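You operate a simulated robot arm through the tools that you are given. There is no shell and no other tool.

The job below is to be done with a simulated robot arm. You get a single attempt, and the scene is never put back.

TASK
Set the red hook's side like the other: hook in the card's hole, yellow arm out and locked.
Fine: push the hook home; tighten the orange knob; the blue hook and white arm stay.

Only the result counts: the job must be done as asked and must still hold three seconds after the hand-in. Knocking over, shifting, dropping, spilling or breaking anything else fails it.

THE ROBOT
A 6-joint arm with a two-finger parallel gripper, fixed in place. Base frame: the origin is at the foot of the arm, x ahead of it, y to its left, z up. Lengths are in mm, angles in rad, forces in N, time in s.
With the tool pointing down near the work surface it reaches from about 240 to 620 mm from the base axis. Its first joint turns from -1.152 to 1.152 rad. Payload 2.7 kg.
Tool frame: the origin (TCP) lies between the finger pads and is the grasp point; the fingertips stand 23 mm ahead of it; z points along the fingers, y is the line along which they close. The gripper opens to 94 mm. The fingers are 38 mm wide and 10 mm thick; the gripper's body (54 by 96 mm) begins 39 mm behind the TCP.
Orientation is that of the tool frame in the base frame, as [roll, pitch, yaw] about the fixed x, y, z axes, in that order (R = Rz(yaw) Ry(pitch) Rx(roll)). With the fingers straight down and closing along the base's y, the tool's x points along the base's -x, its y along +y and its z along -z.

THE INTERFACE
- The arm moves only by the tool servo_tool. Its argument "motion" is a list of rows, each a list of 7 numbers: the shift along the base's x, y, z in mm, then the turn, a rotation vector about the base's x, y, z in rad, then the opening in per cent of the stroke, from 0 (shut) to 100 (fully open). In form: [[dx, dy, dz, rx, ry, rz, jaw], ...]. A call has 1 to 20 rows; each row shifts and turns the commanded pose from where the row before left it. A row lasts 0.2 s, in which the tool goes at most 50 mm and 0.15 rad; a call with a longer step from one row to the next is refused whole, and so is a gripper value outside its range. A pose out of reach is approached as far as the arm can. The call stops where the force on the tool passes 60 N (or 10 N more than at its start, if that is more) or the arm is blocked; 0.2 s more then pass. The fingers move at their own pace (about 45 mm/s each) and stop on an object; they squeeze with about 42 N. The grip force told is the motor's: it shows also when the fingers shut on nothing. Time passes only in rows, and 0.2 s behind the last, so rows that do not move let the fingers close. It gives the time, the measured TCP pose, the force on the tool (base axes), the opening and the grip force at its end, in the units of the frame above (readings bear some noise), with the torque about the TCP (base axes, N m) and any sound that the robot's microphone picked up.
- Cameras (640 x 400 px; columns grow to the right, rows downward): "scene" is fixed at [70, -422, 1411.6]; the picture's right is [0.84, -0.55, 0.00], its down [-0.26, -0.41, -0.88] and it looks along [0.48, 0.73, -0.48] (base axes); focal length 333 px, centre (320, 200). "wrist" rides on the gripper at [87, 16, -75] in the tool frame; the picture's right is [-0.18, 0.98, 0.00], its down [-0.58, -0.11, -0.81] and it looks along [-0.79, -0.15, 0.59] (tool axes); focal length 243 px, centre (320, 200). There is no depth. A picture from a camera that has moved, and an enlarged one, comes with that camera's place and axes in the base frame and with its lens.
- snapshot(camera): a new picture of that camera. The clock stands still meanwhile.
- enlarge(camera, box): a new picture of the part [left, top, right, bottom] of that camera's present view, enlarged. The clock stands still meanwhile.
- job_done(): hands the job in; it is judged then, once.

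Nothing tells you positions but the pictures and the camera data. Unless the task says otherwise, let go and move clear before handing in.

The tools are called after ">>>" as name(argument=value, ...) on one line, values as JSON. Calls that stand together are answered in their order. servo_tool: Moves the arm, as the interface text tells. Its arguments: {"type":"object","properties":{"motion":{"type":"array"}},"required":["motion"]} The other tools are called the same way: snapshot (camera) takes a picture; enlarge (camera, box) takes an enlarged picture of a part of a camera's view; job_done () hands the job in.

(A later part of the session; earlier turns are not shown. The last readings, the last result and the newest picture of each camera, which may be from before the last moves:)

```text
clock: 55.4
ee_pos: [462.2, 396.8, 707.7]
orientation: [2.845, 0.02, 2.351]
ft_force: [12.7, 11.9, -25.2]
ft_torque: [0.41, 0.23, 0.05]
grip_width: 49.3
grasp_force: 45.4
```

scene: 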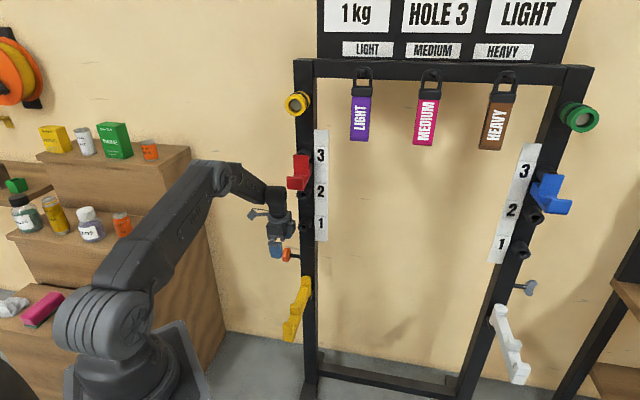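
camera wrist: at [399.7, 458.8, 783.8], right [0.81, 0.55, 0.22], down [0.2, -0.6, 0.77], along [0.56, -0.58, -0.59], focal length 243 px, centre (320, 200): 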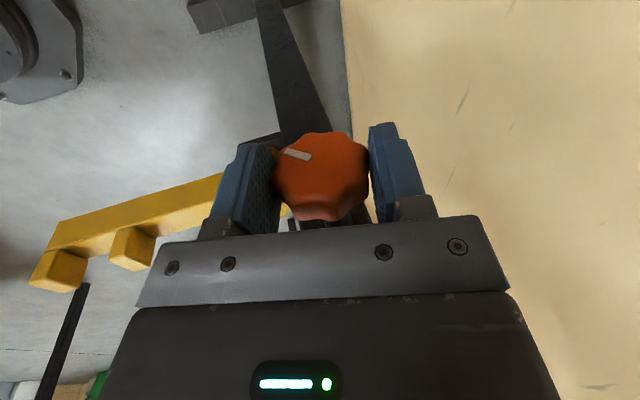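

Overcorrected slightly; I'll null the forces and continue without compensation.

>>> servo_tool(motion=[[0.6, 0.6, -0.9, 0, 0, 0, 0], [0, 0, 0, 0, 0, 0, 0]])

>>> servo_tool(motion=[[0, 0, 0, 0.0495, -0.0495, 0, 0], [0, 0, 0, 0.0495, -0.0495, 0, 0], [0, 0, 0, 0, 0, 0, 0]])

>>> snapshot(camera="wrist")

```text
clock: 56.0
ee_pos: [462.8, 396.1, 708.1]
orientation: [2.846, 0.021, 2.349]
ft_force: [-0.9, -2.5, -8.7]
ft_torque: [0.32, 0.43, 0.26]
grip_width: 49.5
grasp_force: 45.0
```

```text
clock: 56.8
ee_pos: [462.6, 395.0, 707.7]
orientation: [2.709, 0.018, 2.345]
ft_force: [-14.7, -13.6, 4.8]
ft_torque: [-0.43, -0.21, -0.07]
grip_width: 49.3
grasp_force: 45.1
```

```text
taken
camera wrist: at [387.4, 446.5, 781.5], right [0.76, 0.5, 0.42], down [0.09, -0.71, 0.7], along [0.64, -0.49, -0.58], focal length 243 px, centre (320, 200)
```

wrist: 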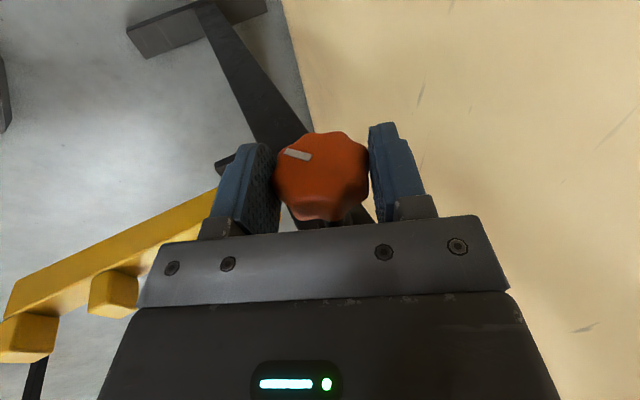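

The knob keeps turning with the tool (about 0.41 rad so far). Continuing until the tilt limit.

>>> servo_tool(motion=[[-0.7, -0.7, 0.2, 0.0495, -0.0495, 0, 0], [-0.2, -0.2, 0, 0.0495, -0.0495, 0, 0], [0, 0, 0, 0, 0, 0, 0]])

>>> servo_tool(motion=[[-0.2, -0.2, 0, 0.0495, -0.0495, 0, 0], [-0.2, -0.2, 0, 0.0495, -0.0495, 0, 0], [0, 0, 0, 0, 0, 0, 0]])

>>> snapshot(camera="wrist")

```text
clock: 57.6
ee_pos: [461.2, 395.6, 708.8]
orientation: [2.628, 0.01, 2.351]
ft_force: [13.2, 8.5, -27.9]
ft_torque: [0.38, 0.32, 0.26]
grip_width: 49.5
grasp_force: 45.2
out of reach, approached as far as the arm can: row 2
```

```text
clock: 58.4
ee_pos: [459.7, 394.6, 707.8]
orientation: [2.495, 0.01, 2.348]
ft_force: [-10.9, -8.8, -9.1]
ft_torque: [-0.54, -0.25, -0.15]
grip_width: 48.8
grasp_force: 45.1
```

```text
taken
camera wrist: at [375.1, 433.3, 777.2], right [0.68, 0.42, 0.59], down [0.0, -0.81, 0.58], along [0.73, -0.4, -0.56], focal length 243 px, centre (320, 200)
```

wrist: 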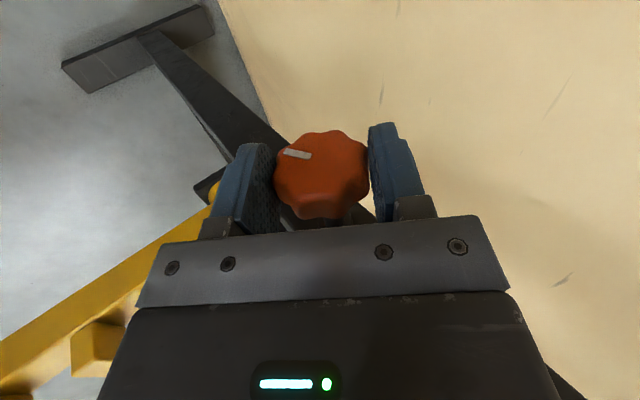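

About 0.63 rad turned. Trying further.

>>> servo_tool(motion=[[-0.3, -0.3, -0.3, 0.0495, -0.0495, 0, 0], [0, 0, 0, 0.0495, -0.0495, 0, 0], [0, 0, 0, 0, 0, 0, 0]])

>>> servo_tool(motion=[[-0.2, -0.2, 0, 0.0495, -0.0495, 0, 0], [-0.2, -0.2, 0, 0.0495, -0.0495, 0, 0], [0, 0, 0, 0, 0, 0, 0]])

```text
clock: 59.2
ee_pos: [459.0, 392.6, 707.4]
orientation: [2.355, 0.007, 2.35]
ft_force: [-23.6, -13.7, 1.7]
ft_torque: [-0.12, 0.15, -0.15]
grip_width: 49.1
grasp_force: 44.8
```

```text
clock: 60.0
ee_pos: [459.3, 392.1, 705.7]
orientation: [2.218, 0.006, 2.348]
ft_force: [-19.1, -8.0, -10.8]
ft_torque: [-0.07, 0.21, -0.59]
grip_width: 49.1
grasp_force: 45.6
```

The wrist passes beyond the earlier limit, now about 0.9 rad. Continuing with force corrections.

>>> servo_tool(motion=[[-1.0, -0.6, -0.4, 0.0495, -0.0495, 0, 0], [-0.2, -0.2, -0.2, 0.0495, -0.0495, 0, 0], [0, 0, 0, 0, 0, 0, 0]])

>>> servo_tool(motion=[[-0.3, -0.3, -0.2, 0.0495, -0.0495, 0, 0], [-0.2, -0.2, -0.2, 0.0495, -0.0495, 0, 0], [0, 0, 0, 0, 0, 0, 0]])

>>> snapshot(camera="wrist")

>>> snapshot(camera="scene")

```text
clock: 60.8
ee_pos: [457.0, 391.7, 705.1]
orientation: [2.079, 0.005, 2.349]
ft_force: [-16.7, -5.7, -13.3]
ft_torque: [0.14, 0.4, -0.28]
grip_width: 49.2
grasp_force: 44.5
```

```text
clock: 61.6
ee_pos: [455.3, 390.9, 704.2]
orientation: [1.941, 0.005, 2.348]
ft_force: [-22.7, -12.9, -8.1]
ft_torque: [-0.51, 0.57, -0.07]
grip_width: 48.2
grasp_force: 45.3
```

```text
taken
camera wrist: at [349.5, 407.6, 746.4], right [0.38, 0.12, 0.92], down [-0.16, -0.97, 0.19], along [0.91, -0.22, -0.35], focal length 243 px, centre (320, 200)
```

wrist: 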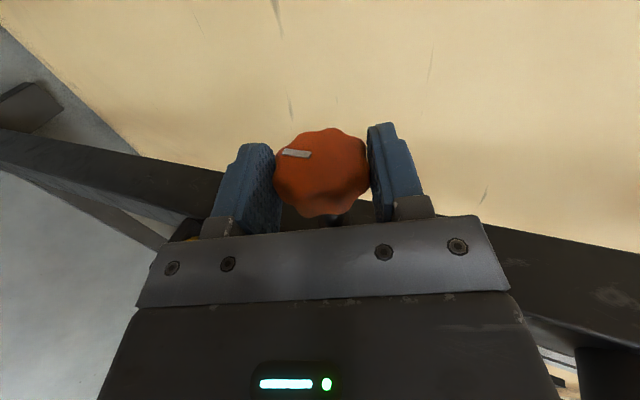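

```text
taken
```

scene: 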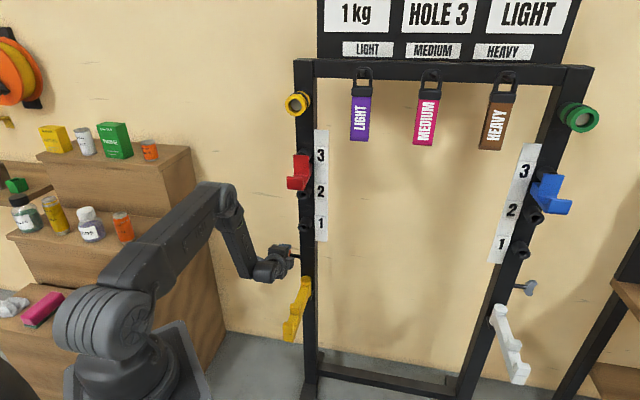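

About 1.18 rad turned, and the resisting torque about the knob axis is now about 0.76 N·m. I'll continue carefully.

>>> servo_tool(motion=[[-0.9, -0.6, -0.4, 0.0495, -0.0495, 0, 0], [0, 0, 0, 0, 0, 0, 0]])

>>> servo_tool(motion=[[-0.3, -0.3, -0.2, 0.0495, -0.0495, 0, 0], [-0.2, -0.2, -0.2, 0.0495, -0.0495, 0, 0], [0, 0, 0, 0, 0, 0, 0]])

>>> snapshot(camera="wrist")

```text
clock: 62.2
ee_pos: [456.3, 389.5, 703.6]
orientation: [1.871, 0.004, 2.347]
ft_force: [-17.1, -11.1, -12.3]
ft_torque: [-0.72, 0.75, 0.26]
grip_width: 47.5
grasp_force: 45.0
```

```text
clock: 63.0
ee_pos: [455.1, 388.7, 703.0]
orientation: [1.733, 0.002, 2.343]
ft_force: [-7.1, -8.4, -17.4]
ft_torque: [-1.12, 1.2, 0.02]
grip_width: 48.8
grasp_force: 45.4
```

```text
taken
camera wrist: at [343.5, 401.5, 730.4], right [0.24, -0.02, 0.97], down [-0.18, -0.98, 0.02], along [0.95, -0.18, -0.24], focal length 243 px, centre (320, 200)
```

wrist: 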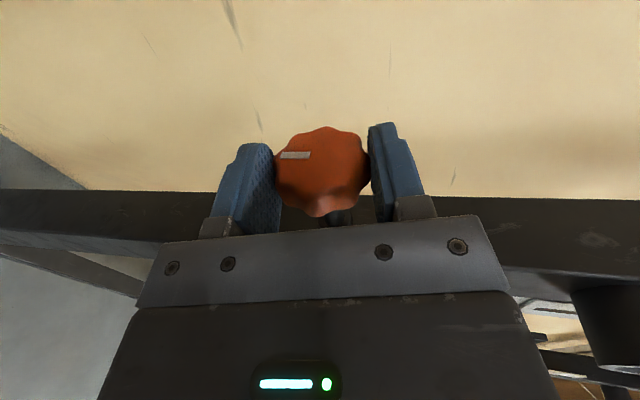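

Torque has risen to about 1.6 N·m and the mark is lagging the fingers slightly, so the knob is getting tight. One more small step.

>>> servo_tool(motion=[[0, 0, -0.4, 0.0495, -0.0495, 0, 0], [0, 0, 0, 0, 0, 0, 0]])

>>> enlarge(camera="wrist", box=[240, 100, 420, 230])

>>> servo_tool(motion=[[0, 0, -0.4, 0.0495, -0.0495, 0, 0], [0, 0, 0, 0, 0, 0, 0]])

>>> enlarge(camera="wrist", box=[240, 100, 420, 230])

```text
clock: 63.6
ee_pos: [455.6, 390.0, 700.2]
orientation: [1.664, 0.0, 2.347]
ft_force: [-5.6, -6.2, -20.3]
ft_torque: [-1.0, 1.07, -0.31]
grip_width: 49.2
grasp_force: 45.2
```

```text
3.08 times, centred on (330, 165) of wrist
camera zoom: at [342.6, 400.6, 724.6], right [0.19, -0.07, 0.98], down [-0.17, -0.98, -0.03], along [0.97, -0.16, -0.2], focal length 746 px, centre (289, 308)
```

zoom: 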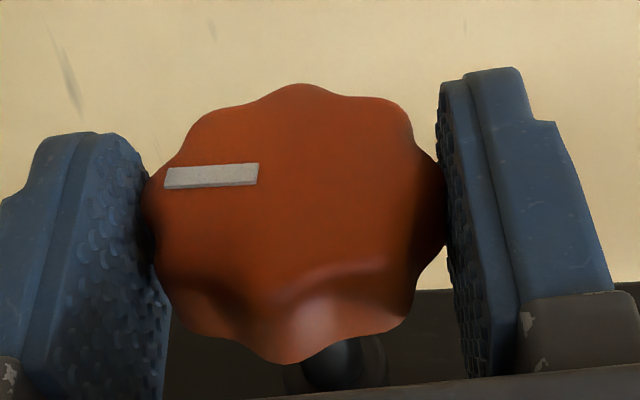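

```text
clock: 64.2
ee_pos: [455.2, 389.7, 700.2]
orientation: [1.595, 0.001, 2.347]
ft_force: [-5.3, -8.1, -23.0]
ft_torque: [-0.87, 1.01, -0.19]
grip_width: 49.5
grasp_force: 45.3
```

```text
3.08 times, centred on (330, 165) of wrist
camera zoom: at [341.2, 399.2, 718.7], right [0.15, -0.12, 0.98], down [-0.17, -0.98, -0.09], along [0.97, -0.15, -0.16], focal length 746 px, centre (289, 308)
```

zoom: 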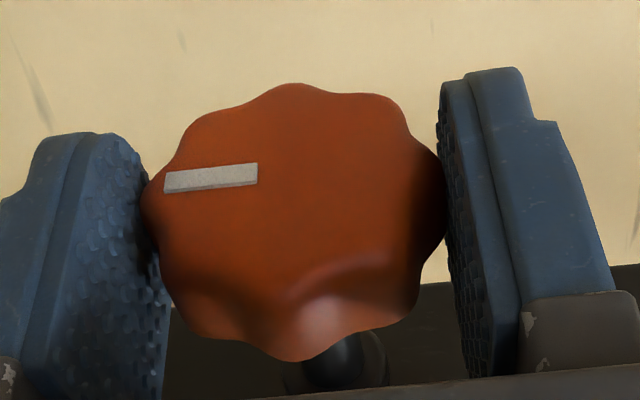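

The fingers are now slipping around a knob that has stopped, so it seems tight after roughly 70°. I'll open, check the mark, and re-grip to confirm it won't turn further.

>>> servo_tool(motion=[[0, 0, 0.5, 0, 0, 0, 50], [0, 0, 0, 0, 0, 0, 100], [0, 0, 0, 0, 0, 0, 100], [0, 0, 0, 0, 0, 0, 100]])

>>> enlarge(camera="wrist", box=[240, 100, 420, 230])

>>> snapshot(camera="wrist")

```text
clock: 65.2
ee_pos: [457.9, 391.3, 707.1]
orientation: [1.576, 0.0, 2.346]
ft_force: [-0.4, 0.1, 0.3]
ft_torque: [-0.05, 0.01, -0.02]
grip_width: 93.9
grasp_force: 0.0
```

```text
3.08 times, centred on (330, 165) of wrist
camera zoom: at [343.0, 401.7, 724.5], right [0.13, -0.13, 0.98], down [-0.17, -0.98, -0.1], along [0.98, -0.15, -0.15], focal length 746 px, centre (289, 308)
```

zoom: 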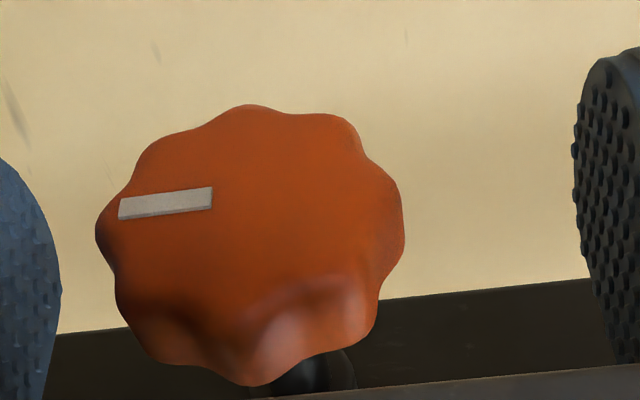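

```text
taken
camera wrist: at [343.0, 401.7, 724.5], right [0.13, -0.13, 0.98], down [-0.17, -0.98, -0.1], along [0.98, -0.15, -0.15], focal length 243 px, centre (320, 200)
```

wrist: 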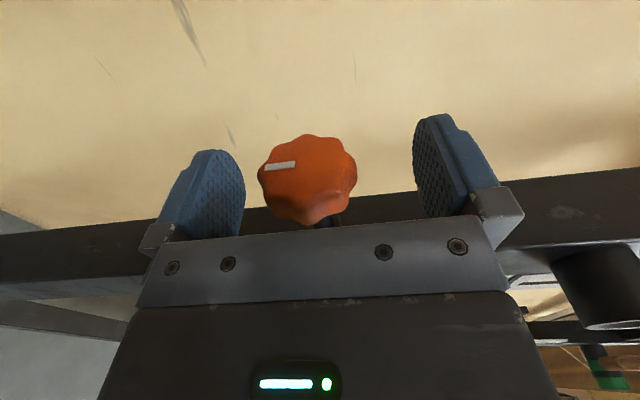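

The mark now points nearly straight down; at the start it pointed towards the robot. I'll swing the open fingers back, centred on the knob, and re-grip for a second turn.

>>> servo_tool(motion=[[0, 0, -5, 0, 0, 0, 100], [0.3, 0.3, 0.7, -0.0926, 0.0926, 0, 100], [0.3, 0.3, 0.7, -0.0926, 0.0926, 0, 100], [0.3, 0.3, 0.7, -0.0926, 0.0926, 0, 100], [0.3, 0.3, 0.7, -0.0926, 0.0926, 0, 100], [0.3, 0.3, 0.8, -0.0926, 0.0926, 0, 100], [0.3, 0.3, 0.8, -0.0926, 0.0926, 0, 100], [0.3, 0.3, 0.8, -0.0926, 0.0926, 0, 100], [0, 0, 0.5, -0.0926, 0.0926, 0, 100], [0, 0, 0, 0, 0, 0, 100]])

>>> snapshot(camera="wrist")

```text
clock: 67.4
ee_pos: [459.9, 395.7, 707.6]
orientation: [2.629, 0.008, 2.351]
ft_force: [-0.2, -0.5, 0.8]
ft_torque: [0.02, 0.02, 0.01]
grip_width: 94.1
grasp_force: 0.1
```

```text
taken
camera wrist: at [381.9, 440.4, 780.4], right [0.74, 0.47, 0.48], down [0.06, -0.75, 0.65], along [0.68, -0.45, -0.58], focal length 243 px, centre (320, 200)
```

wrist: 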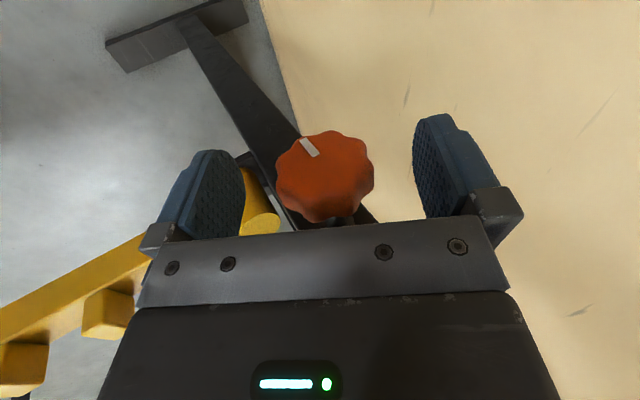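

Well centred. Closing and turning again while watching torque.

>>> servo_tool(motion=[[0, 0, 0, 0, 0, 0, 60], [0, 0, 0, 0, 0, 0, 20], [0, 0, 0, 0, 0, 0, 0], [0, 0, 0, 0, 0, 0, 0]])

>>> enlarge(camera="wrist", box=[240, 100, 420, 230])

>>> servo_tool(motion=[[-0.2, -0.2, -0.2, 0.0495, -0.0495, 0, 0], [0, 0, 0, 0, 0, 0, 0]])

>>> servo_tool(motion=[[-0.2, -0.2, -0.2, 0.0495, -0.0495, 0, 0], [0, 0, 0, 0, 0, 0, 0]])

>>> enlarge(camera="wrist", box=[240, 100, 420, 230])

```text
clock: 68.4
ee_pos: [460.7, 396.2, 708.9]
orientation: [2.623, 0.009, 2.352]
ft_force: [5.8, 5.6, -1.4]
ft_torque: [0.08, 0.02, -0.04]
grip_width: 48.8
grasp_force: 44.9
```

```text
3.08 times, centred on (330, 165) of wrist
camera zoom: at [382.2, 440.9, 780.9], right [0.73, 0.47, 0.49], down [0.06, -0.76, 0.65], along [0.68, -0.45, -0.58], focal length 746 px, centre (289, 308)
```

zoom: 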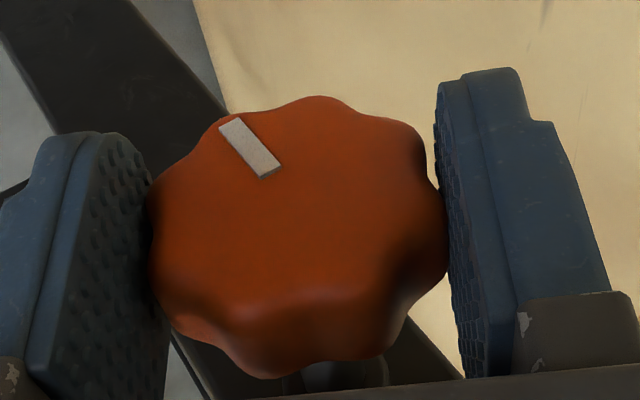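

```text
clock: 69.0
ee_pos: [460.2, 396.4, 708.0]
orientation: [2.624, 0.006, 2.354]
ft_force: [10.2, 9.1, -0.7]
ft_torque: [0.18, 0.0, -0.04]
grip_width: 48.5
grasp_force: 45.3
out of reach, approached as far as the arm can: row 1
```

```text
clock: 69.6
ee_pos: [460.0, 395.9, 709.1]
orientation: [2.622, 0.009, 2.353]
ft_force: [11.7, 10.3, 0.4]
ft_torque: [0.15, -0.11, -0.03]
grip_width: 48.6
grasp_force: 44.8
out of reach, approached as far as the arm can: row 1
```

```text
3.08 times, centred on (330, 165) of wrist
camera zoom: at [382.2, 440.9, 780.9], right [0.73, 0.47, 0.49], down [0.06, -0.76, 0.65], along [0.68, -0.45, -0.58], focal length 746 px, centre (289, 308)
```

zoom: 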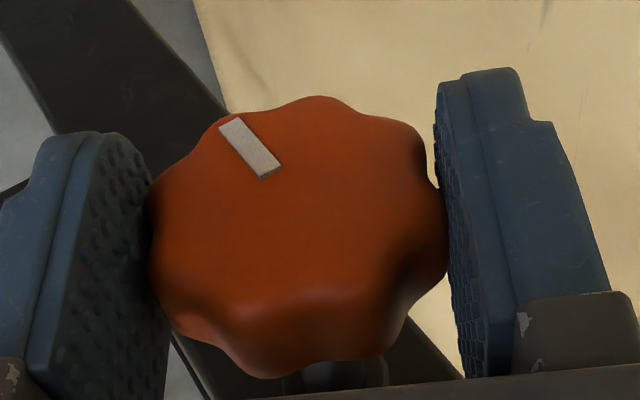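

The wrist is at a singular spot here; a larger single step should cross it.

>>> servo_tool(motion=[[-0.6, -0.6, -0.3, 0.1, -0.1, 0, 0], [0, 0, 0, 0, 0, 0, 0]])

>>> enlarge(camera="wrist", box=[240, 100, 420, 230])

```text
clock: 70.2
ee_pos: [459.4, 394.3, 707.3]
orientation: [2.48, 0.009, 2.355]
ft_force: [23.0, 15.8, -4.9]
ft_torque: [-1.23, 0.27, -0.11]
grip_width: 47.5
grasp_force: 45.1
```

```text
3.08 times, centred on (330, 165) of wrist
camera zoom: at [374.4, 432.9, 776.0], right [0.68, 0.42, 0.61], down [-0.01, -0.82, 0.57], along [0.74, -0.39, -0.55], focal length 746 px, centre (289, 308)
```

zoom: 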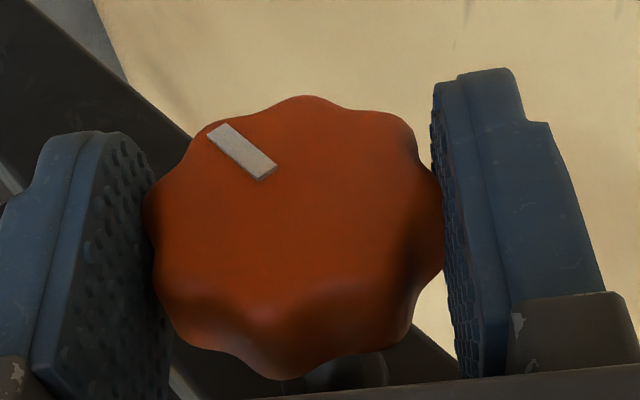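

The tool slipped on a stationary knob (the mark lagged by the full turn), at the same angle as before, so the knob is at its tight stop. I'll open, lift clear and inspect.

>>> servo_tool(motion=[[0, 0, 0, -0.04, 0.04, 0, 0], [0, 0, 0, 0, 0, 0, 40], [0, 0, 0, 0, 0, 0, 100], [0, 0, 0, 0, 0, 0, 100], [0, 0, 0, 0, 0, 0, 100]])

>>> enlarge(camera="wrist", box=[240, 100, 420, 230])

>>> snapshot(camera="wrist")

```text
clock: 71.4
ee_pos: [452.0, 400.3, 705.3]
orientation: [2.52, 0.003, 2.354]
ft_force: [0.3, -0.1, 0.2]
ft_torque: [0.01, 0.01, 0.01]
grip_width: 94.1
grasp_force: 0.1
out of reach, approached as far as the arm can: row 1
```

```text
3.08 times, centred on (330, 165) of wrist
camera zoom: at [368.9, 439.9, 775.9], right [0.69, 0.43, 0.57], down [0.01, -0.8, 0.59], along [0.72, -0.4, -0.56], focal length 746 px, centre (289, 308)
```

zoom: 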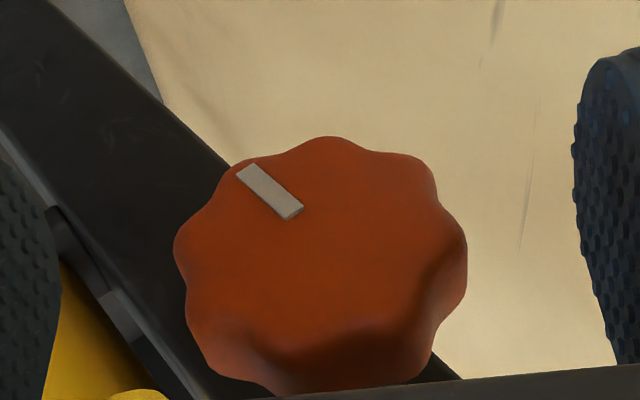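

```text
taken
camera wrist: at [368.9, 439.9, 775.9], right [0.69, 0.43, 0.57], down [0.01, -0.8, 0.59], along [0.72, -0.4, -0.56], focal length 243 px, centre (320, 200)
```

wrist: 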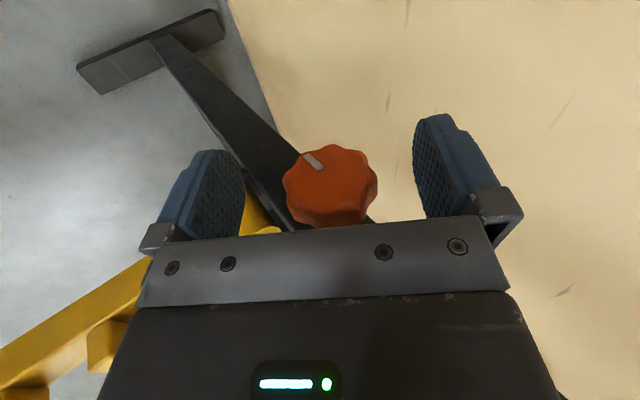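

Clear of contact. I'll retract along the tool axis and then inspect the knob, arm and hook.

>>> servo_tool(motion=[[-6, -6, 12, 0, 0, 0, 100], [-8, -8, 16, 0, 0, 0, 100], [-10, -10, 20, 0, 0, 0, 100], [-20, -20, 20, 0, 0, 0, 100], [-20, -20, 20, 0, 0, 0, 100], [0, 0, 0, 0, 0, 0, 100]])

>>> snapshot(camera="wrist")

>>> snapshot(camera="scene")

>>> enlarge(camera="scene", box=[270, 230, 350, 350])

```text
clock: 72.8
ee_pos: [402.6, 348.8, 767.3]
orientation: [2.541, 0.006, 2.352]
ft_force: [-0.3, 0.2, 0.3]
ft_torque: [-0.01, 0.04, 0.01]
grip_width: 94.1
grasp_force: 0.1
out of reach, approached as far as the arm can: row 1, 2
```

```text
taken
camera wrist: at [319.9, 389.5, 837.6], right [0.7, 0.44, 0.56], down [0.02, -0.79, 0.61], along [0.71, -0.42, -0.57], focal length 243 px, centre (320, 200)
```

wrist: 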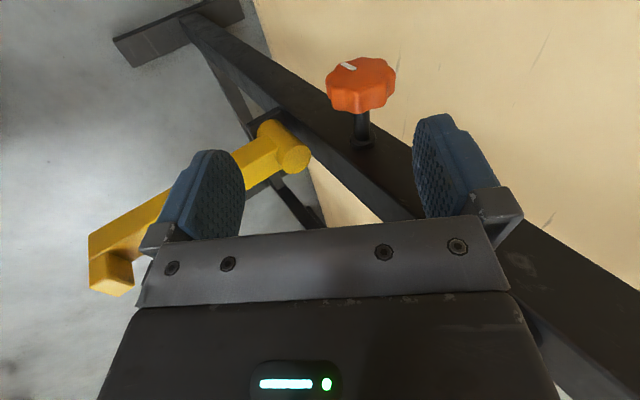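

```text
taken
```

scene: 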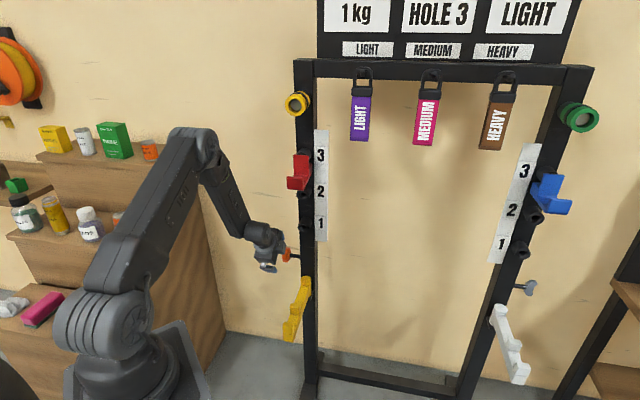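

```text
3.33 times, centred on (310, 290) of scene
camera zoom: at [70.0, -422.0, 1411.6], right [0.84, -0.55, 0.0], down [-0.26, -0.41, -0.88], along [0.48, 0.73, -0.48], focal length 1111 px, centre (353, -100)
```

zoom: 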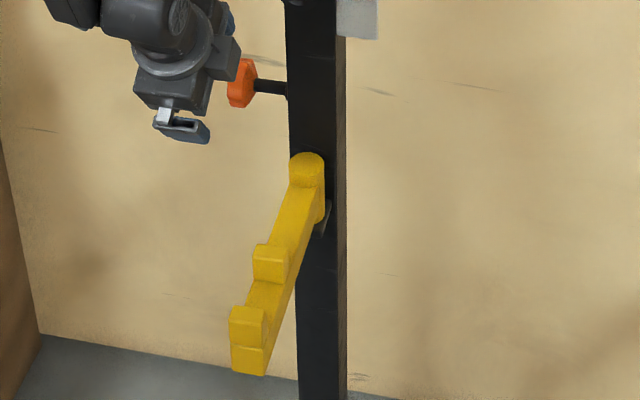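

The arm points out, the hook is in hole 3, and the knob mark has turned. To verify the lock, I'll gently test-push the yellow arm inward with closed fingers (unlocked it moved at about 2.5 N). First to the arm's left side.

>>> servo_tool(motion=[[-8, -21, 5, -0.0926, 0.0926, 0, 60], [-8, -21, 0, -0.0926, 0.0926, 0, 20], [-8, -21, 0, -0.0926, 0.0926, 0, 0], [-8, -21, 0, -0.0926, 0.0926, 0, 0], [-7, -21, 0, -0.042, 0.042, 0, 0], [0, 0, 0, 0, 0, 0, 0]])

>>> snapshot(camera="wrist")

```text
clock: 74.2
ee_pos: [365.0, 246.6, 772.6]
orientation: [3.127, 0.009, 2.357]
ft_force: [0.7, 0.6, -0.6]
ft_torque: [-0.02, 0.02, 0.0]
grip_width: 0.0
grasp_force: 31.5
```

```text
taken
camera wrist: at [312.8, 317.8, 847.5], right [0.83, 0.56, 0.02], down [0.32, -0.49, 0.81], along [0.47, -0.66, -0.59], focal length 243 px, centre (320, 200)
```

wrist: 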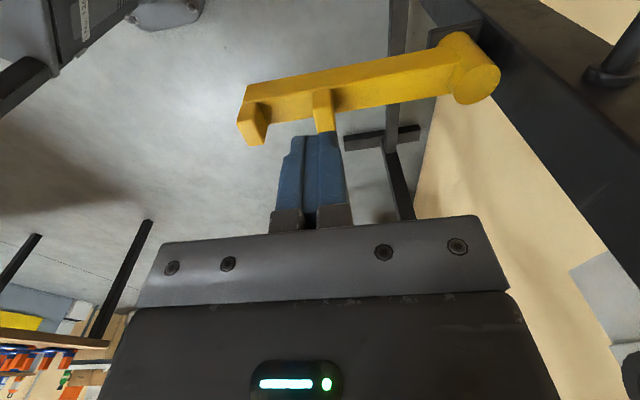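

The bar measures about -136°±1.5°, square to the rack. I'll descend beside it, leaving about 13 mm of clearance.

>>> servo_tool(motion=[[-3, 3, -30, 0, 0, 0, 0], [0, 0, -30, 0, 0, 0, 0], [0, 0, -30, 0, 0, 0, 0], [0, 0, -25, 0, 0, 0, 0], [0, 0, -18, 0, 0, 0, 0], [0, 0, 0, 0, 0, 0, 0]])

>>> snapshot(camera="wrist")

```text
clock: 75.6
ee_pos: [362.4, 248.2, 640.0]
orientation: [3.126, 0.008, 2.355]
ft_force: [0.0, -0.3, 0.3]
ft_torque: [0.0, 0.0, 0.0]
grip_width: 0.2
grasp_force: 42.0
```

```text
taken
camera wrist: at [309.7, 320.6, 714.4], right [0.82, 0.56, 0.02], down [0.32, -0.49, 0.81], along [0.47, -0.66, -0.59], focal length 243 px, centre (320, 200)
```

wrist: 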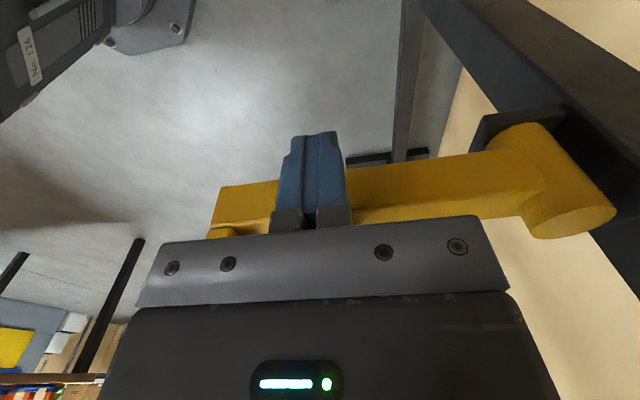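

In position beside the bar. Approaching in small steps until light contact.

>>> servo_tool(motion=[[2, -2, 0, 0, 0, 0, 0], [2, -2, 0, 0, 0, 0, 0], [0, 0, 0, 0, 0, 0, 0]])

>>> servo_tool(motion=[[1.5, -1.5, 0, 0, 0, 0, 0], [0, 0, 0, 0, 0, 0, 0]])

>>> servo_tool(motion=[[1.5, -1.5, 0, 0, 0, 0, 0], [0, 0, 0, 0, 0, 0, 0]])

>>> servo_tool(motion=[[1.2, -1.2, 0, 0, 0, 0, 0], [0, 0, 0, 0, 0, 0, 0]])

```text
clock: 76.4
ee_pos: [367.5, 243.9, 639.5]
orientation: [3.128, 0.008, 2.357]
ft_force: [-0.2, -0.2, -0.5]
ft_torque: [0.0, -0.02, 0.02]
grip_width: 0.1
grasp_force: 42.1
```

```text
clock: 77.0
ee_pos: [367.4, 241.8, 639.1]
orientation: [3.125, 0.007, 2.356]
ft_force: [-0.3, -0.2, -0.1]
ft_torque: [-0.04, -0.03, 0.01]
grip_width: 0.2
grasp_force: 41.8
```

```text
clock: 77.6
ee_pos: [369.3, 240.5, 638.9]
orientation: [3.127, 0.008, 2.355]
ft_force: [0.0, 0.2, 0.0]
ft_torque: [0.01, -0.02, 0.03]
grip_width: 0.0
grasp_force: 41.5
```

```text
clock: 78.2
ee_pos: [370.5, 238.3, 638.3]
orientation: [3.127, 0.008, 2.356]
ft_force: [0.6, 0.3, -1.2]
ft_torque: [0.02, 0.0, 0.01]
grip_width: 0.0
grasp_force: 41.9
```

No contact yet; I'll continue the gentle approach.

>>> servo_tool(motion=[[1, -1, 0, 0, 0, 0, 0], [0, 0, 0, 0, 0, 0, 0]])

>>> servo_tool(motion=[[1, -1, 0, 0, 0, 0, 0], [0, 0, 0, 0, 0, 0, 0]])

>>> servo_tool(motion=[[1, -1, 0, 0, 0, 0, 0], [0, 0, 0, 0, 0, 0, 0]])

>>> snapshot(camera="wrist")

```text
clock: 78.8
ee_pos: [370.6, 238.2, 638.9]
orientation: [3.127, 0.008, 2.358]
ft_force: [-0.7, -0.4, 0.7]
ft_torque: [0.01, -0.04, 0.0]
grip_width: 0.0
grasp_force: 42.0
```

```text
clock: 79.4
ee_pos: [372.4, 237.7, 638.5]
orientation: [3.126, 0.008, 2.355]
ft_force: [-0.2, 1.0, -0.6]
ft_torque: [0.01, 0.03, -0.01]
grip_width: 0.1
grasp_force: 42.2
```

```text
clock: 80.0
ee_pos: [371.2, 236.8, 638.5]
orientation: [3.125, 0.008, 2.359]
ft_force: [-12.9, 14.1, 0.9]
ft_torque: [0.01, 0.02, -0.03]
grip_width: 0.0
grasp_force: 41.6
```

```text
taken
camera wrist: at [320.4, 309.3, 713.3], right [0.82, 0.57, 0.02], down [0.32, -0.49, 0.81], along [0.47, -0.66, -0.59], focal length 243 px, centre (320, 200)
```

wrist: 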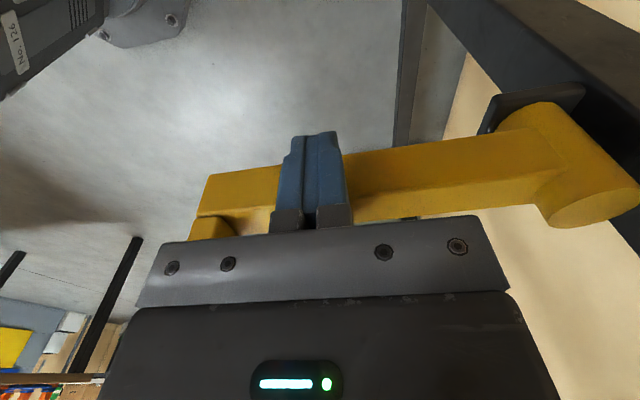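

At about 19 N the arm doesn't budge (it moved at ~2.5 N before), so it is locked. I'll back off and lift clear.

>>> servo_tool(motion=[[-4, 4, 0, 0, 0, 0, 0], [-8, 8, 0, 0, 0, 0, 0], [0, 0, 25, 0, 0, 0, 0], [0, 0, 35, 0, 0, 0, 0], [-15, -5, 40, 0, 0, 0, 0], [-15, -5, 40, 0, 0, 0, 0], [-15, -5, 40, 0, 0, 0, 0], [0, 0, 40, 0, 0, 0, 0], [0, 0, 40, 0, 0, 0, 0], [0, 0, 0, 0, 0, 0, 0]])

>>> snapshot(camera="scene")

>>> enlarge(camera="scene", box=[270, 140, 340, 220])

>>> enlarge(camera="scene", box=[505, 150, 585, 230])

>>> enlarge(camera="scene", box=[260, 230, 350, 350])

```text
clock: 82.2
ee_pos: [316.7, 232.2, 899.1]
orientation: [3.124, 0.009, 2.356]
ft_force: [-0.2, 0.0, -0.2]
ft_torque: [0.0, 0.02, 0.02]
grip_width: 0.1
grasp_force: 41.7
```

```text
taken
```

scene: 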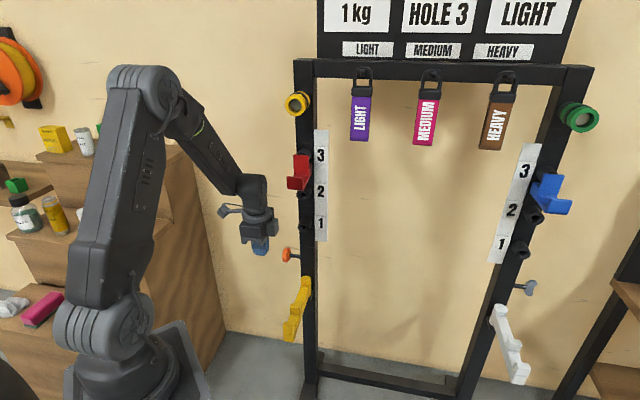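

```text
5.00 times, centred on (305, 180) of scene
camera zoom: at [70.0, -422.0, 1411.6], right [0.84, -0.55, 0.0], down [-0.26, -0.41, -0.88], along [0.48, 0.73, -0.48], focal length 1666 px, centre (395, 300)
```

zoom: 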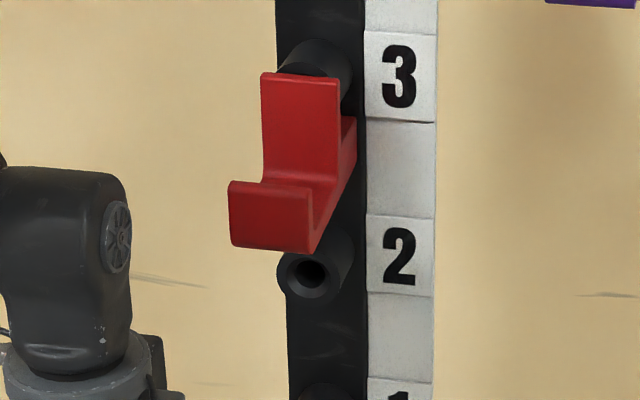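

```text
5.00 times, centred on (545, 190) of scene
camera zoom: at [70.0, -422.0, 1411.6], right [0.84, -0.55, 0.0], down [-0.26, -0.41, -0.88], along [0.48, 0.73, -0.48], focal length 1666 px, centre (-805, 250)
```

zoom: 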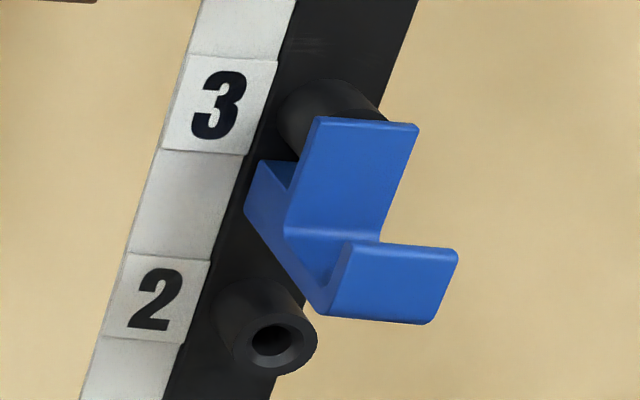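

```text
3.33 times, centred on (305, 290) of scene
camera zoom: at [70.0, -422.0, 1411.6], right [0.84, -0.55, 0.0], down [-0.26, -0.41, -0.88], along [0.48, 0.73, -0.48], focal length 1111 px, centre (370, -100)
```

zoom: 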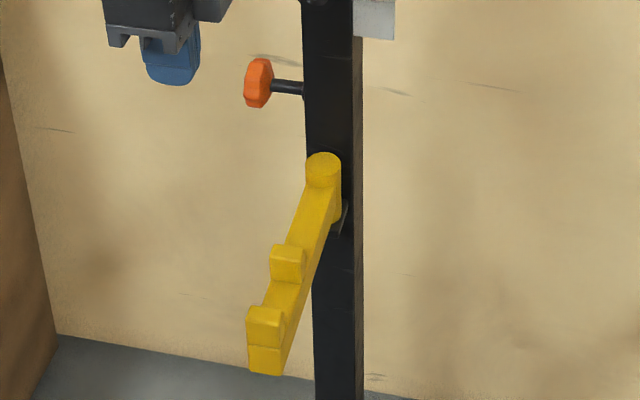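

The red hook looks seated like the blue one, and the arm and knob look right. For certainty on "home", I'll take a side view of the hook with the wrist camera.

>>> servo_tool(motion=[[0, 0, 43, 0, 0, 0, 0], [0, 0, 43, 0, 0, 0, 0], [0, 0, 43, 0, 0, 0, 0], [0, 0, 43, 0, 0, 0, 0], [0, 0, 43, 0, 0, 0, 0], [0, 0, 43, 0, 0, 0, 0], [17, 32, 0, 0, 0, 0, 0], [17, 32, 0, 0, 0, 0, 0], [17, 32, 0, 0, 0, 0, 0], [17, 32, 0, 0, 0, 0, 0], [0, 0, 0, 0, 0, 0, 0]])

>>> snapshot(camera="wrist")

>>> enlarge(camera="wrist", box=[320, 90, 480, 210])

```text
clock: 84.6
ee_pos: [383.8, 362.6, 1156.9]
orientation: [3.127, 0.009, 2.356]
ft_force: [0.3, -0.8, 0.3]
ft_torque: [-0.01, 0.04, -0.03]
grip_width: 0.1
grasp_force: 42.0
```

```text
taken
camera wrist: at [332.3, 434.4, 1231.0], right [0.83, 0.56, 0.02], down [0.32, -0.49, 0.81], along [0.47, -0.66, -0.59], focal length 243 px, centre (320, 200)
```

wrist: 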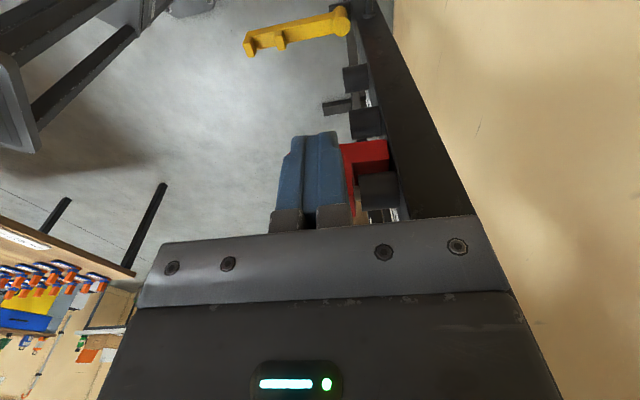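

```text
3.33 times, centred on (400, 150) of wrist
camera zoom: at [332.3, 434.4, 1231.0], right [0.83, 0.56, 0.02], down [0.32, -0.49, 0.81], along [0.47, -0.66, -0.59], focal length 809 px, centre (53, 367)
```

zoom: 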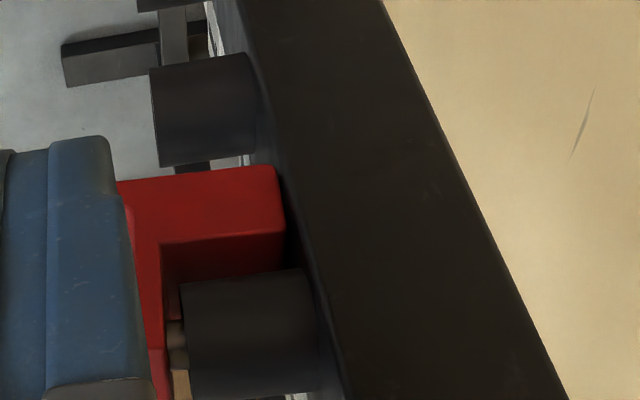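

I'll shift back a bit so the fingers don't block the plate-to-socket gap.

>>> servo_tool(motion=[[-20, -20, 0, 0, 0, 0, 0], [-20, -20, 0, 0, 0, 0, 0], [0, 0, 0, 0, 0, 0, 0]])

>>> enlarge(camera="wrist", box=[350, 110, 470, 210])

>>> snapshot(camera="wrist")

```text
clock: 85.4
ee_pos: [342.9, 319.8, 1156.2]
orientation: [3.126, 0.007, 2.357]
ft_force: [0.1, 0.7, 0.4]
ft_torque: [-0.01, 0.01, 0.04]
grip_width: 0.1
grasp_force: 41.7
```

```text
4.00 times, centred on (410, 160) of wrist
camera zoom: at [292.2, 392.2, 1231.4], right [0.82, 0.56, 0.02], down [0.32, -0.49, 0.81], along [0.47, -0.66, -0.59], focal length 970 px, centre (-40, 360)
```

zoom: 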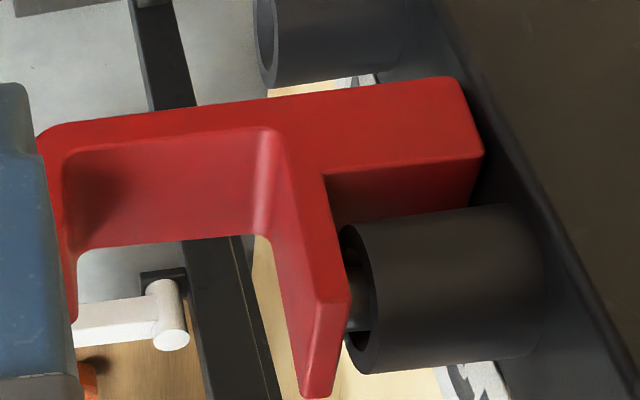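

```text
taken
camera wrist: at [292.2, 392.2, 1231.4], right [0.82, 0.56, 0.02], down [0.32, -0.49, 0.81], along [0.47, -0.66, -0.59], focal length 243 px, centre (320, 200)
```

wrist: 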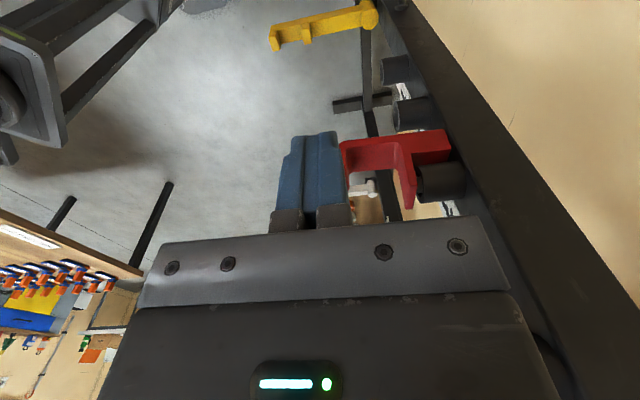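

I need a closer look at whether the hook's foot touches the post.

>>> enlarge(camera="wrist", box=[415, 115, 475, 165])

>>> enlarge(camera="wrist", box=[395, 155, 455, 205])

```text
8.00 times, centred on (445, 140) of wrist
camera zoom: at [292.2, 392.2, 1231.4], right [0.82, 0.56, 0.02], down [0.32, -0.49, 0.81], along [0.47, -0.66, -0.59], focal length 1941 px, centre (-680, 680)
```

zoom: 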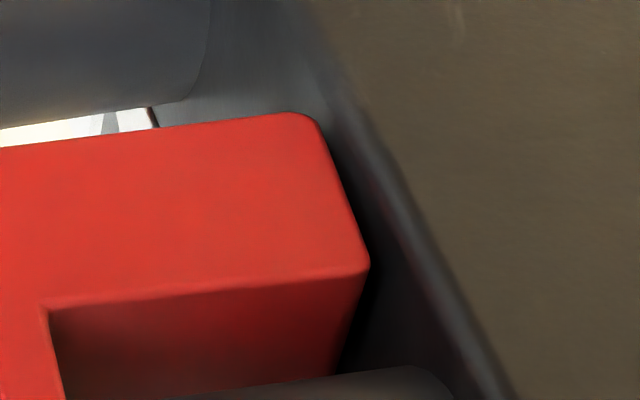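

```text
8.00 times, centred on (425, 180) of wrist
camera zoom: at [292.2, 392.2, 1231.4], right [0.82, 0.56, 0.02], down [0.32, -0.49, 0.81], along [0.47, -0.66, -0.59], focal length 1941 px, centre (-520, 360)
```

zoom: 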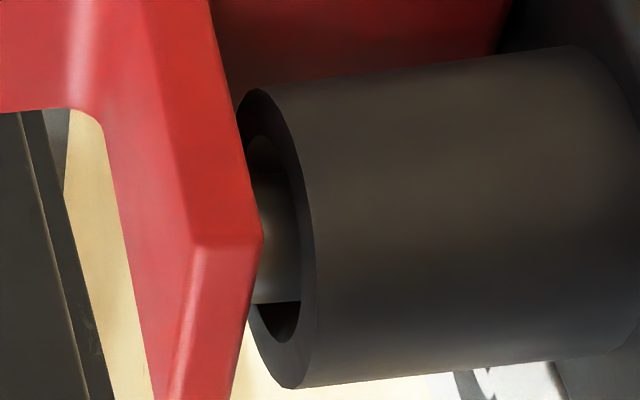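

The plate shows a small standoff at the socket, the same depth as it had in hole 2, where it met a firm stop. To judge "home", I'll compare with the blue hook by tilting the camera towards the right post.

>>> servo_tool(motion=[[0, 0, 0, -0.09, -0.09, 0, 0], [0, 0, 0, -0.09, -0.09, 0, 0], [0, 0, 0, -0.09, -0.09, 0, 0], [0, 0, 0, -0.09, -0.09, 0, 0], [0, 0, 0, 0, 0, 0, 0]])

>>> snapshot(camera="wrist")

```text
clock: 86.6
ee_pos: [343.5, 320.9, 1157.4]
orientation: [3.125, 0.519, 2.357]
ft_force: [0.7, 0.1, -0.6]
ft_torque: [0.03, 0.03, 0.0]
grip_width: 0.0
grasp_force: 42.7
```

```text
taken
camera wrist: at [274.8, 411.0, 1179.2], right [0.8, 0.59, 0.1], down [-0.01, -0.16, 0.99], along [0.6, -0.79, -0.12], focal length 243 px, centre (320, 200)
```

wrist: 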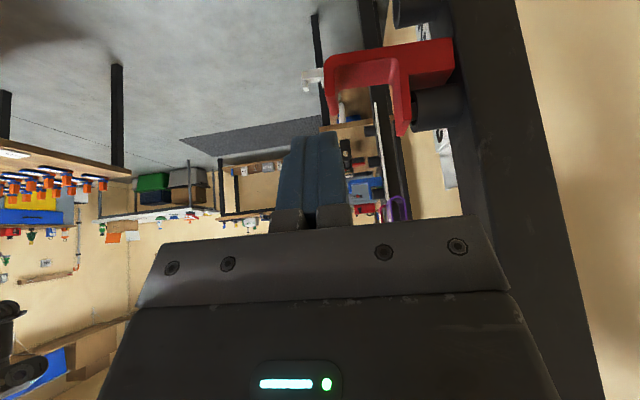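

Enlarging both hooks in this side view.

>>> enlarge(camera="wrist", box=[335, 120, 415, 225])

>>> enlarge(camera="wrist", box=[340, 170, 400, 215])

>>> enlarge(camera="wrist", box=[380, 20, 490, 150])

```text
3.81 times, centred on (375, 172) of wrist
camera zoom: at [274.8, 411.0, 1179.2], right [0.8, 0.59, 0.1], down [-0.01, -0.16, 0.99], along [0.6, -0.79, -0.12], focal length 924 px, centre (110, 305)
```

zoom: 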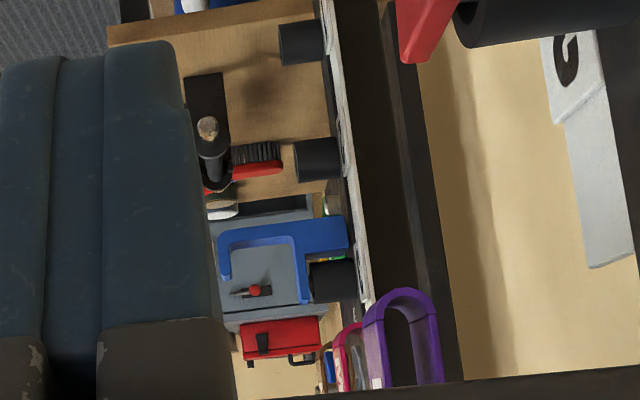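

```text
8.89 times, centred on (370, 192) of wrist
camera zoom: at [274.8, 411.0, 1179.2], right [0.8, 0.59, 0.1], down [-0.01, -0.16, 0.99], along [0.6, -0.79, -0.12], focal length 2157 px, centre (-124, 267)
```

zoom: 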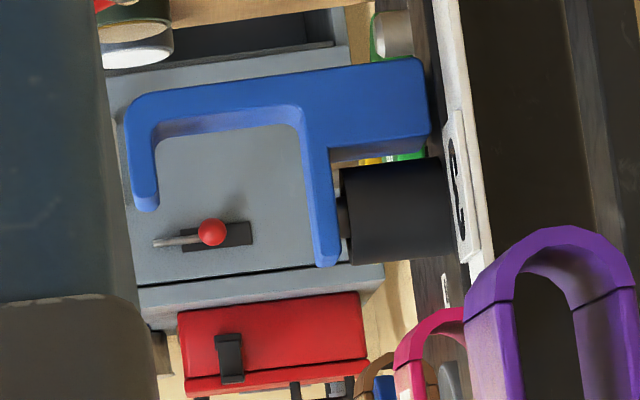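

```text
3.08 times, centred on (435, 85) of wrist
camera zoom: at [274.8, 411.0, 1179.2], right [0.8, 0.59, 0.1], down [-0.01, -0.16, 0.99], along [0.6, -0.79, -0.12], focal length 746 px, centre (-34, 554)
```

zoom: 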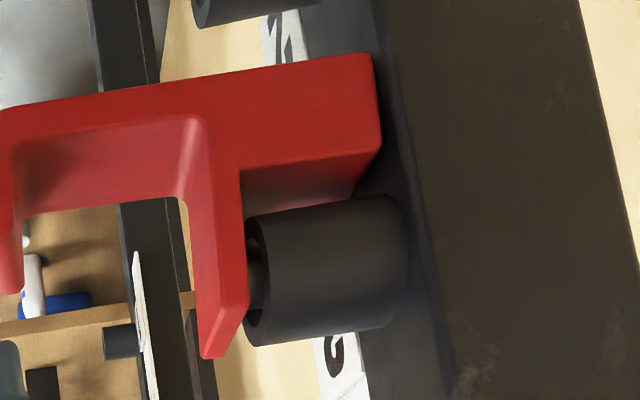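

Both hooks show a similar standoff at the socket. To be sure the red one is fully home, I'll press its plate with closed fingertips straight along the peg direction and see whether it moves. Reorienting first.

>>> servo_tool(motion=[[0, 0, 0, 0.09, 0.09, 0, 0], [0, 0, 0, 0.09, 0.09, 0, 0], [0, 0, 0, 0.09, 0.09, 0, 0], [0, 0, 0, 0.09, 0.09, 0, 0], [10, -10, 0, 0.099, -0.099, 0, 0], [10, -10, 0, 0.099, -0.099, 0, 0], [10, -12, -4, 0.099, -0.099, 0, 0], [10, -12, -4, 0.099, -0.099, 0, 0], [10, -12, -4, 0.099, -0.099, 0, 0], [10, -12, -4, 0.099, -0.099, 0, 0], [0, 0, 0, 0, 0, 0, 0]])

>>> snapshot(camera="scene")

```text
clock: 89.0
ee_pos: [403.6, 253.7, 1139.5]
orientation: [2.284, 0.005, 2.349]
ft_force: [-0.1, -0.1, 0.6]
ft_torque: [-0.01, -0.02, -0.01]
grip_width: 0.0
grasp_force: 41.7
```

```text
taken
```

scene: 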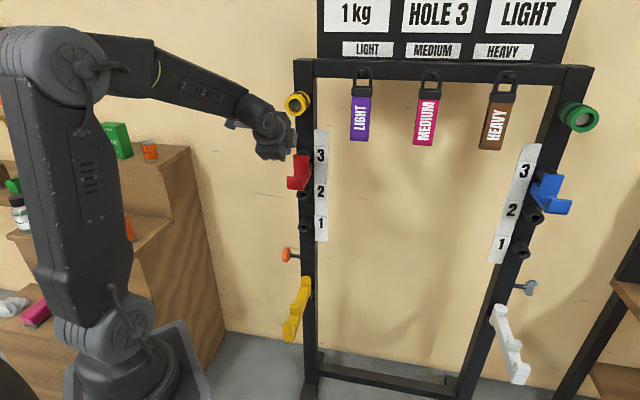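

Tilt is set. Approaching the plate from above and in front, stopping about 25 mm short, with a look.

>>> servo_tool(motion=[[10, -8, -8, 0, 0, 0, 0], [10, -7, -8, 0, 0, 0, 0], [8, 8, -10, 0, 0, 0, 0], [8, 8, -10, 0, 0, 0, 0], [8, 8, -10, 0, 0, 0, 0], [7, 7, -10, 0, 0, 0, 0], [0, 0, 0, 0, 0, 0, 0]])

>>> snapshot(camera="wrist")

>>> enlarge(camera="scene", box=[250, 120, 340, 210])

```text
clock: 90.6
ee_pos: [456.7, 269.0, 1084.8]
orientation: [2.286, 0.004, 2.349]
ft_force: [-4.5, -3.8, -0.4]
ft_torque: [0.0, 0.03, 0.14]
grip_width: 0.0
grasp_force: 41.7
```

```text
taken
camera wrist: at [361.3, 298.7, 1146.1], right [0.59, 0.32, 0.74], down [-0.08, -0.89, 0.45], along [0.81, -0.32, -0.5], focal length 243 px, centre (320, 200)
```

wrist: 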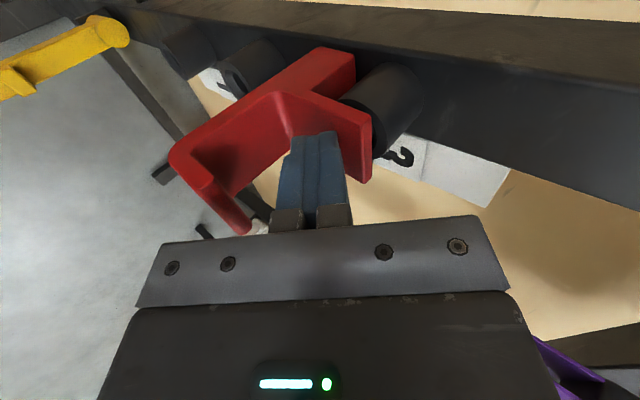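

```text
4.44 times, centred on (295, 165) of scene
camera zoom: at [69.8, -422.1, 1411.6], right [0.84, -0.55, 0.0], down [-0.26, -0.41, -0.88], along [0.48, 0.73, -0.48], focal length 1481 px, centre (431, 356)
```

zoom: 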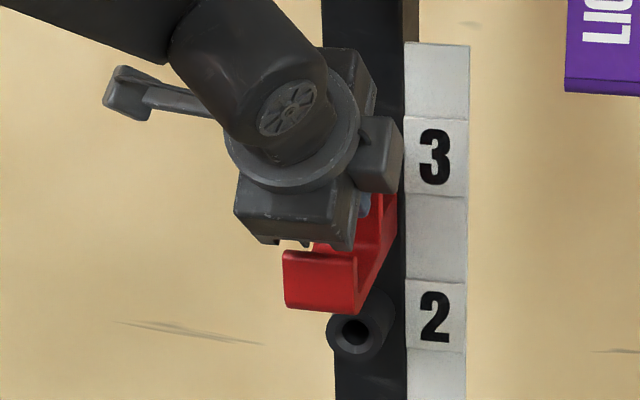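

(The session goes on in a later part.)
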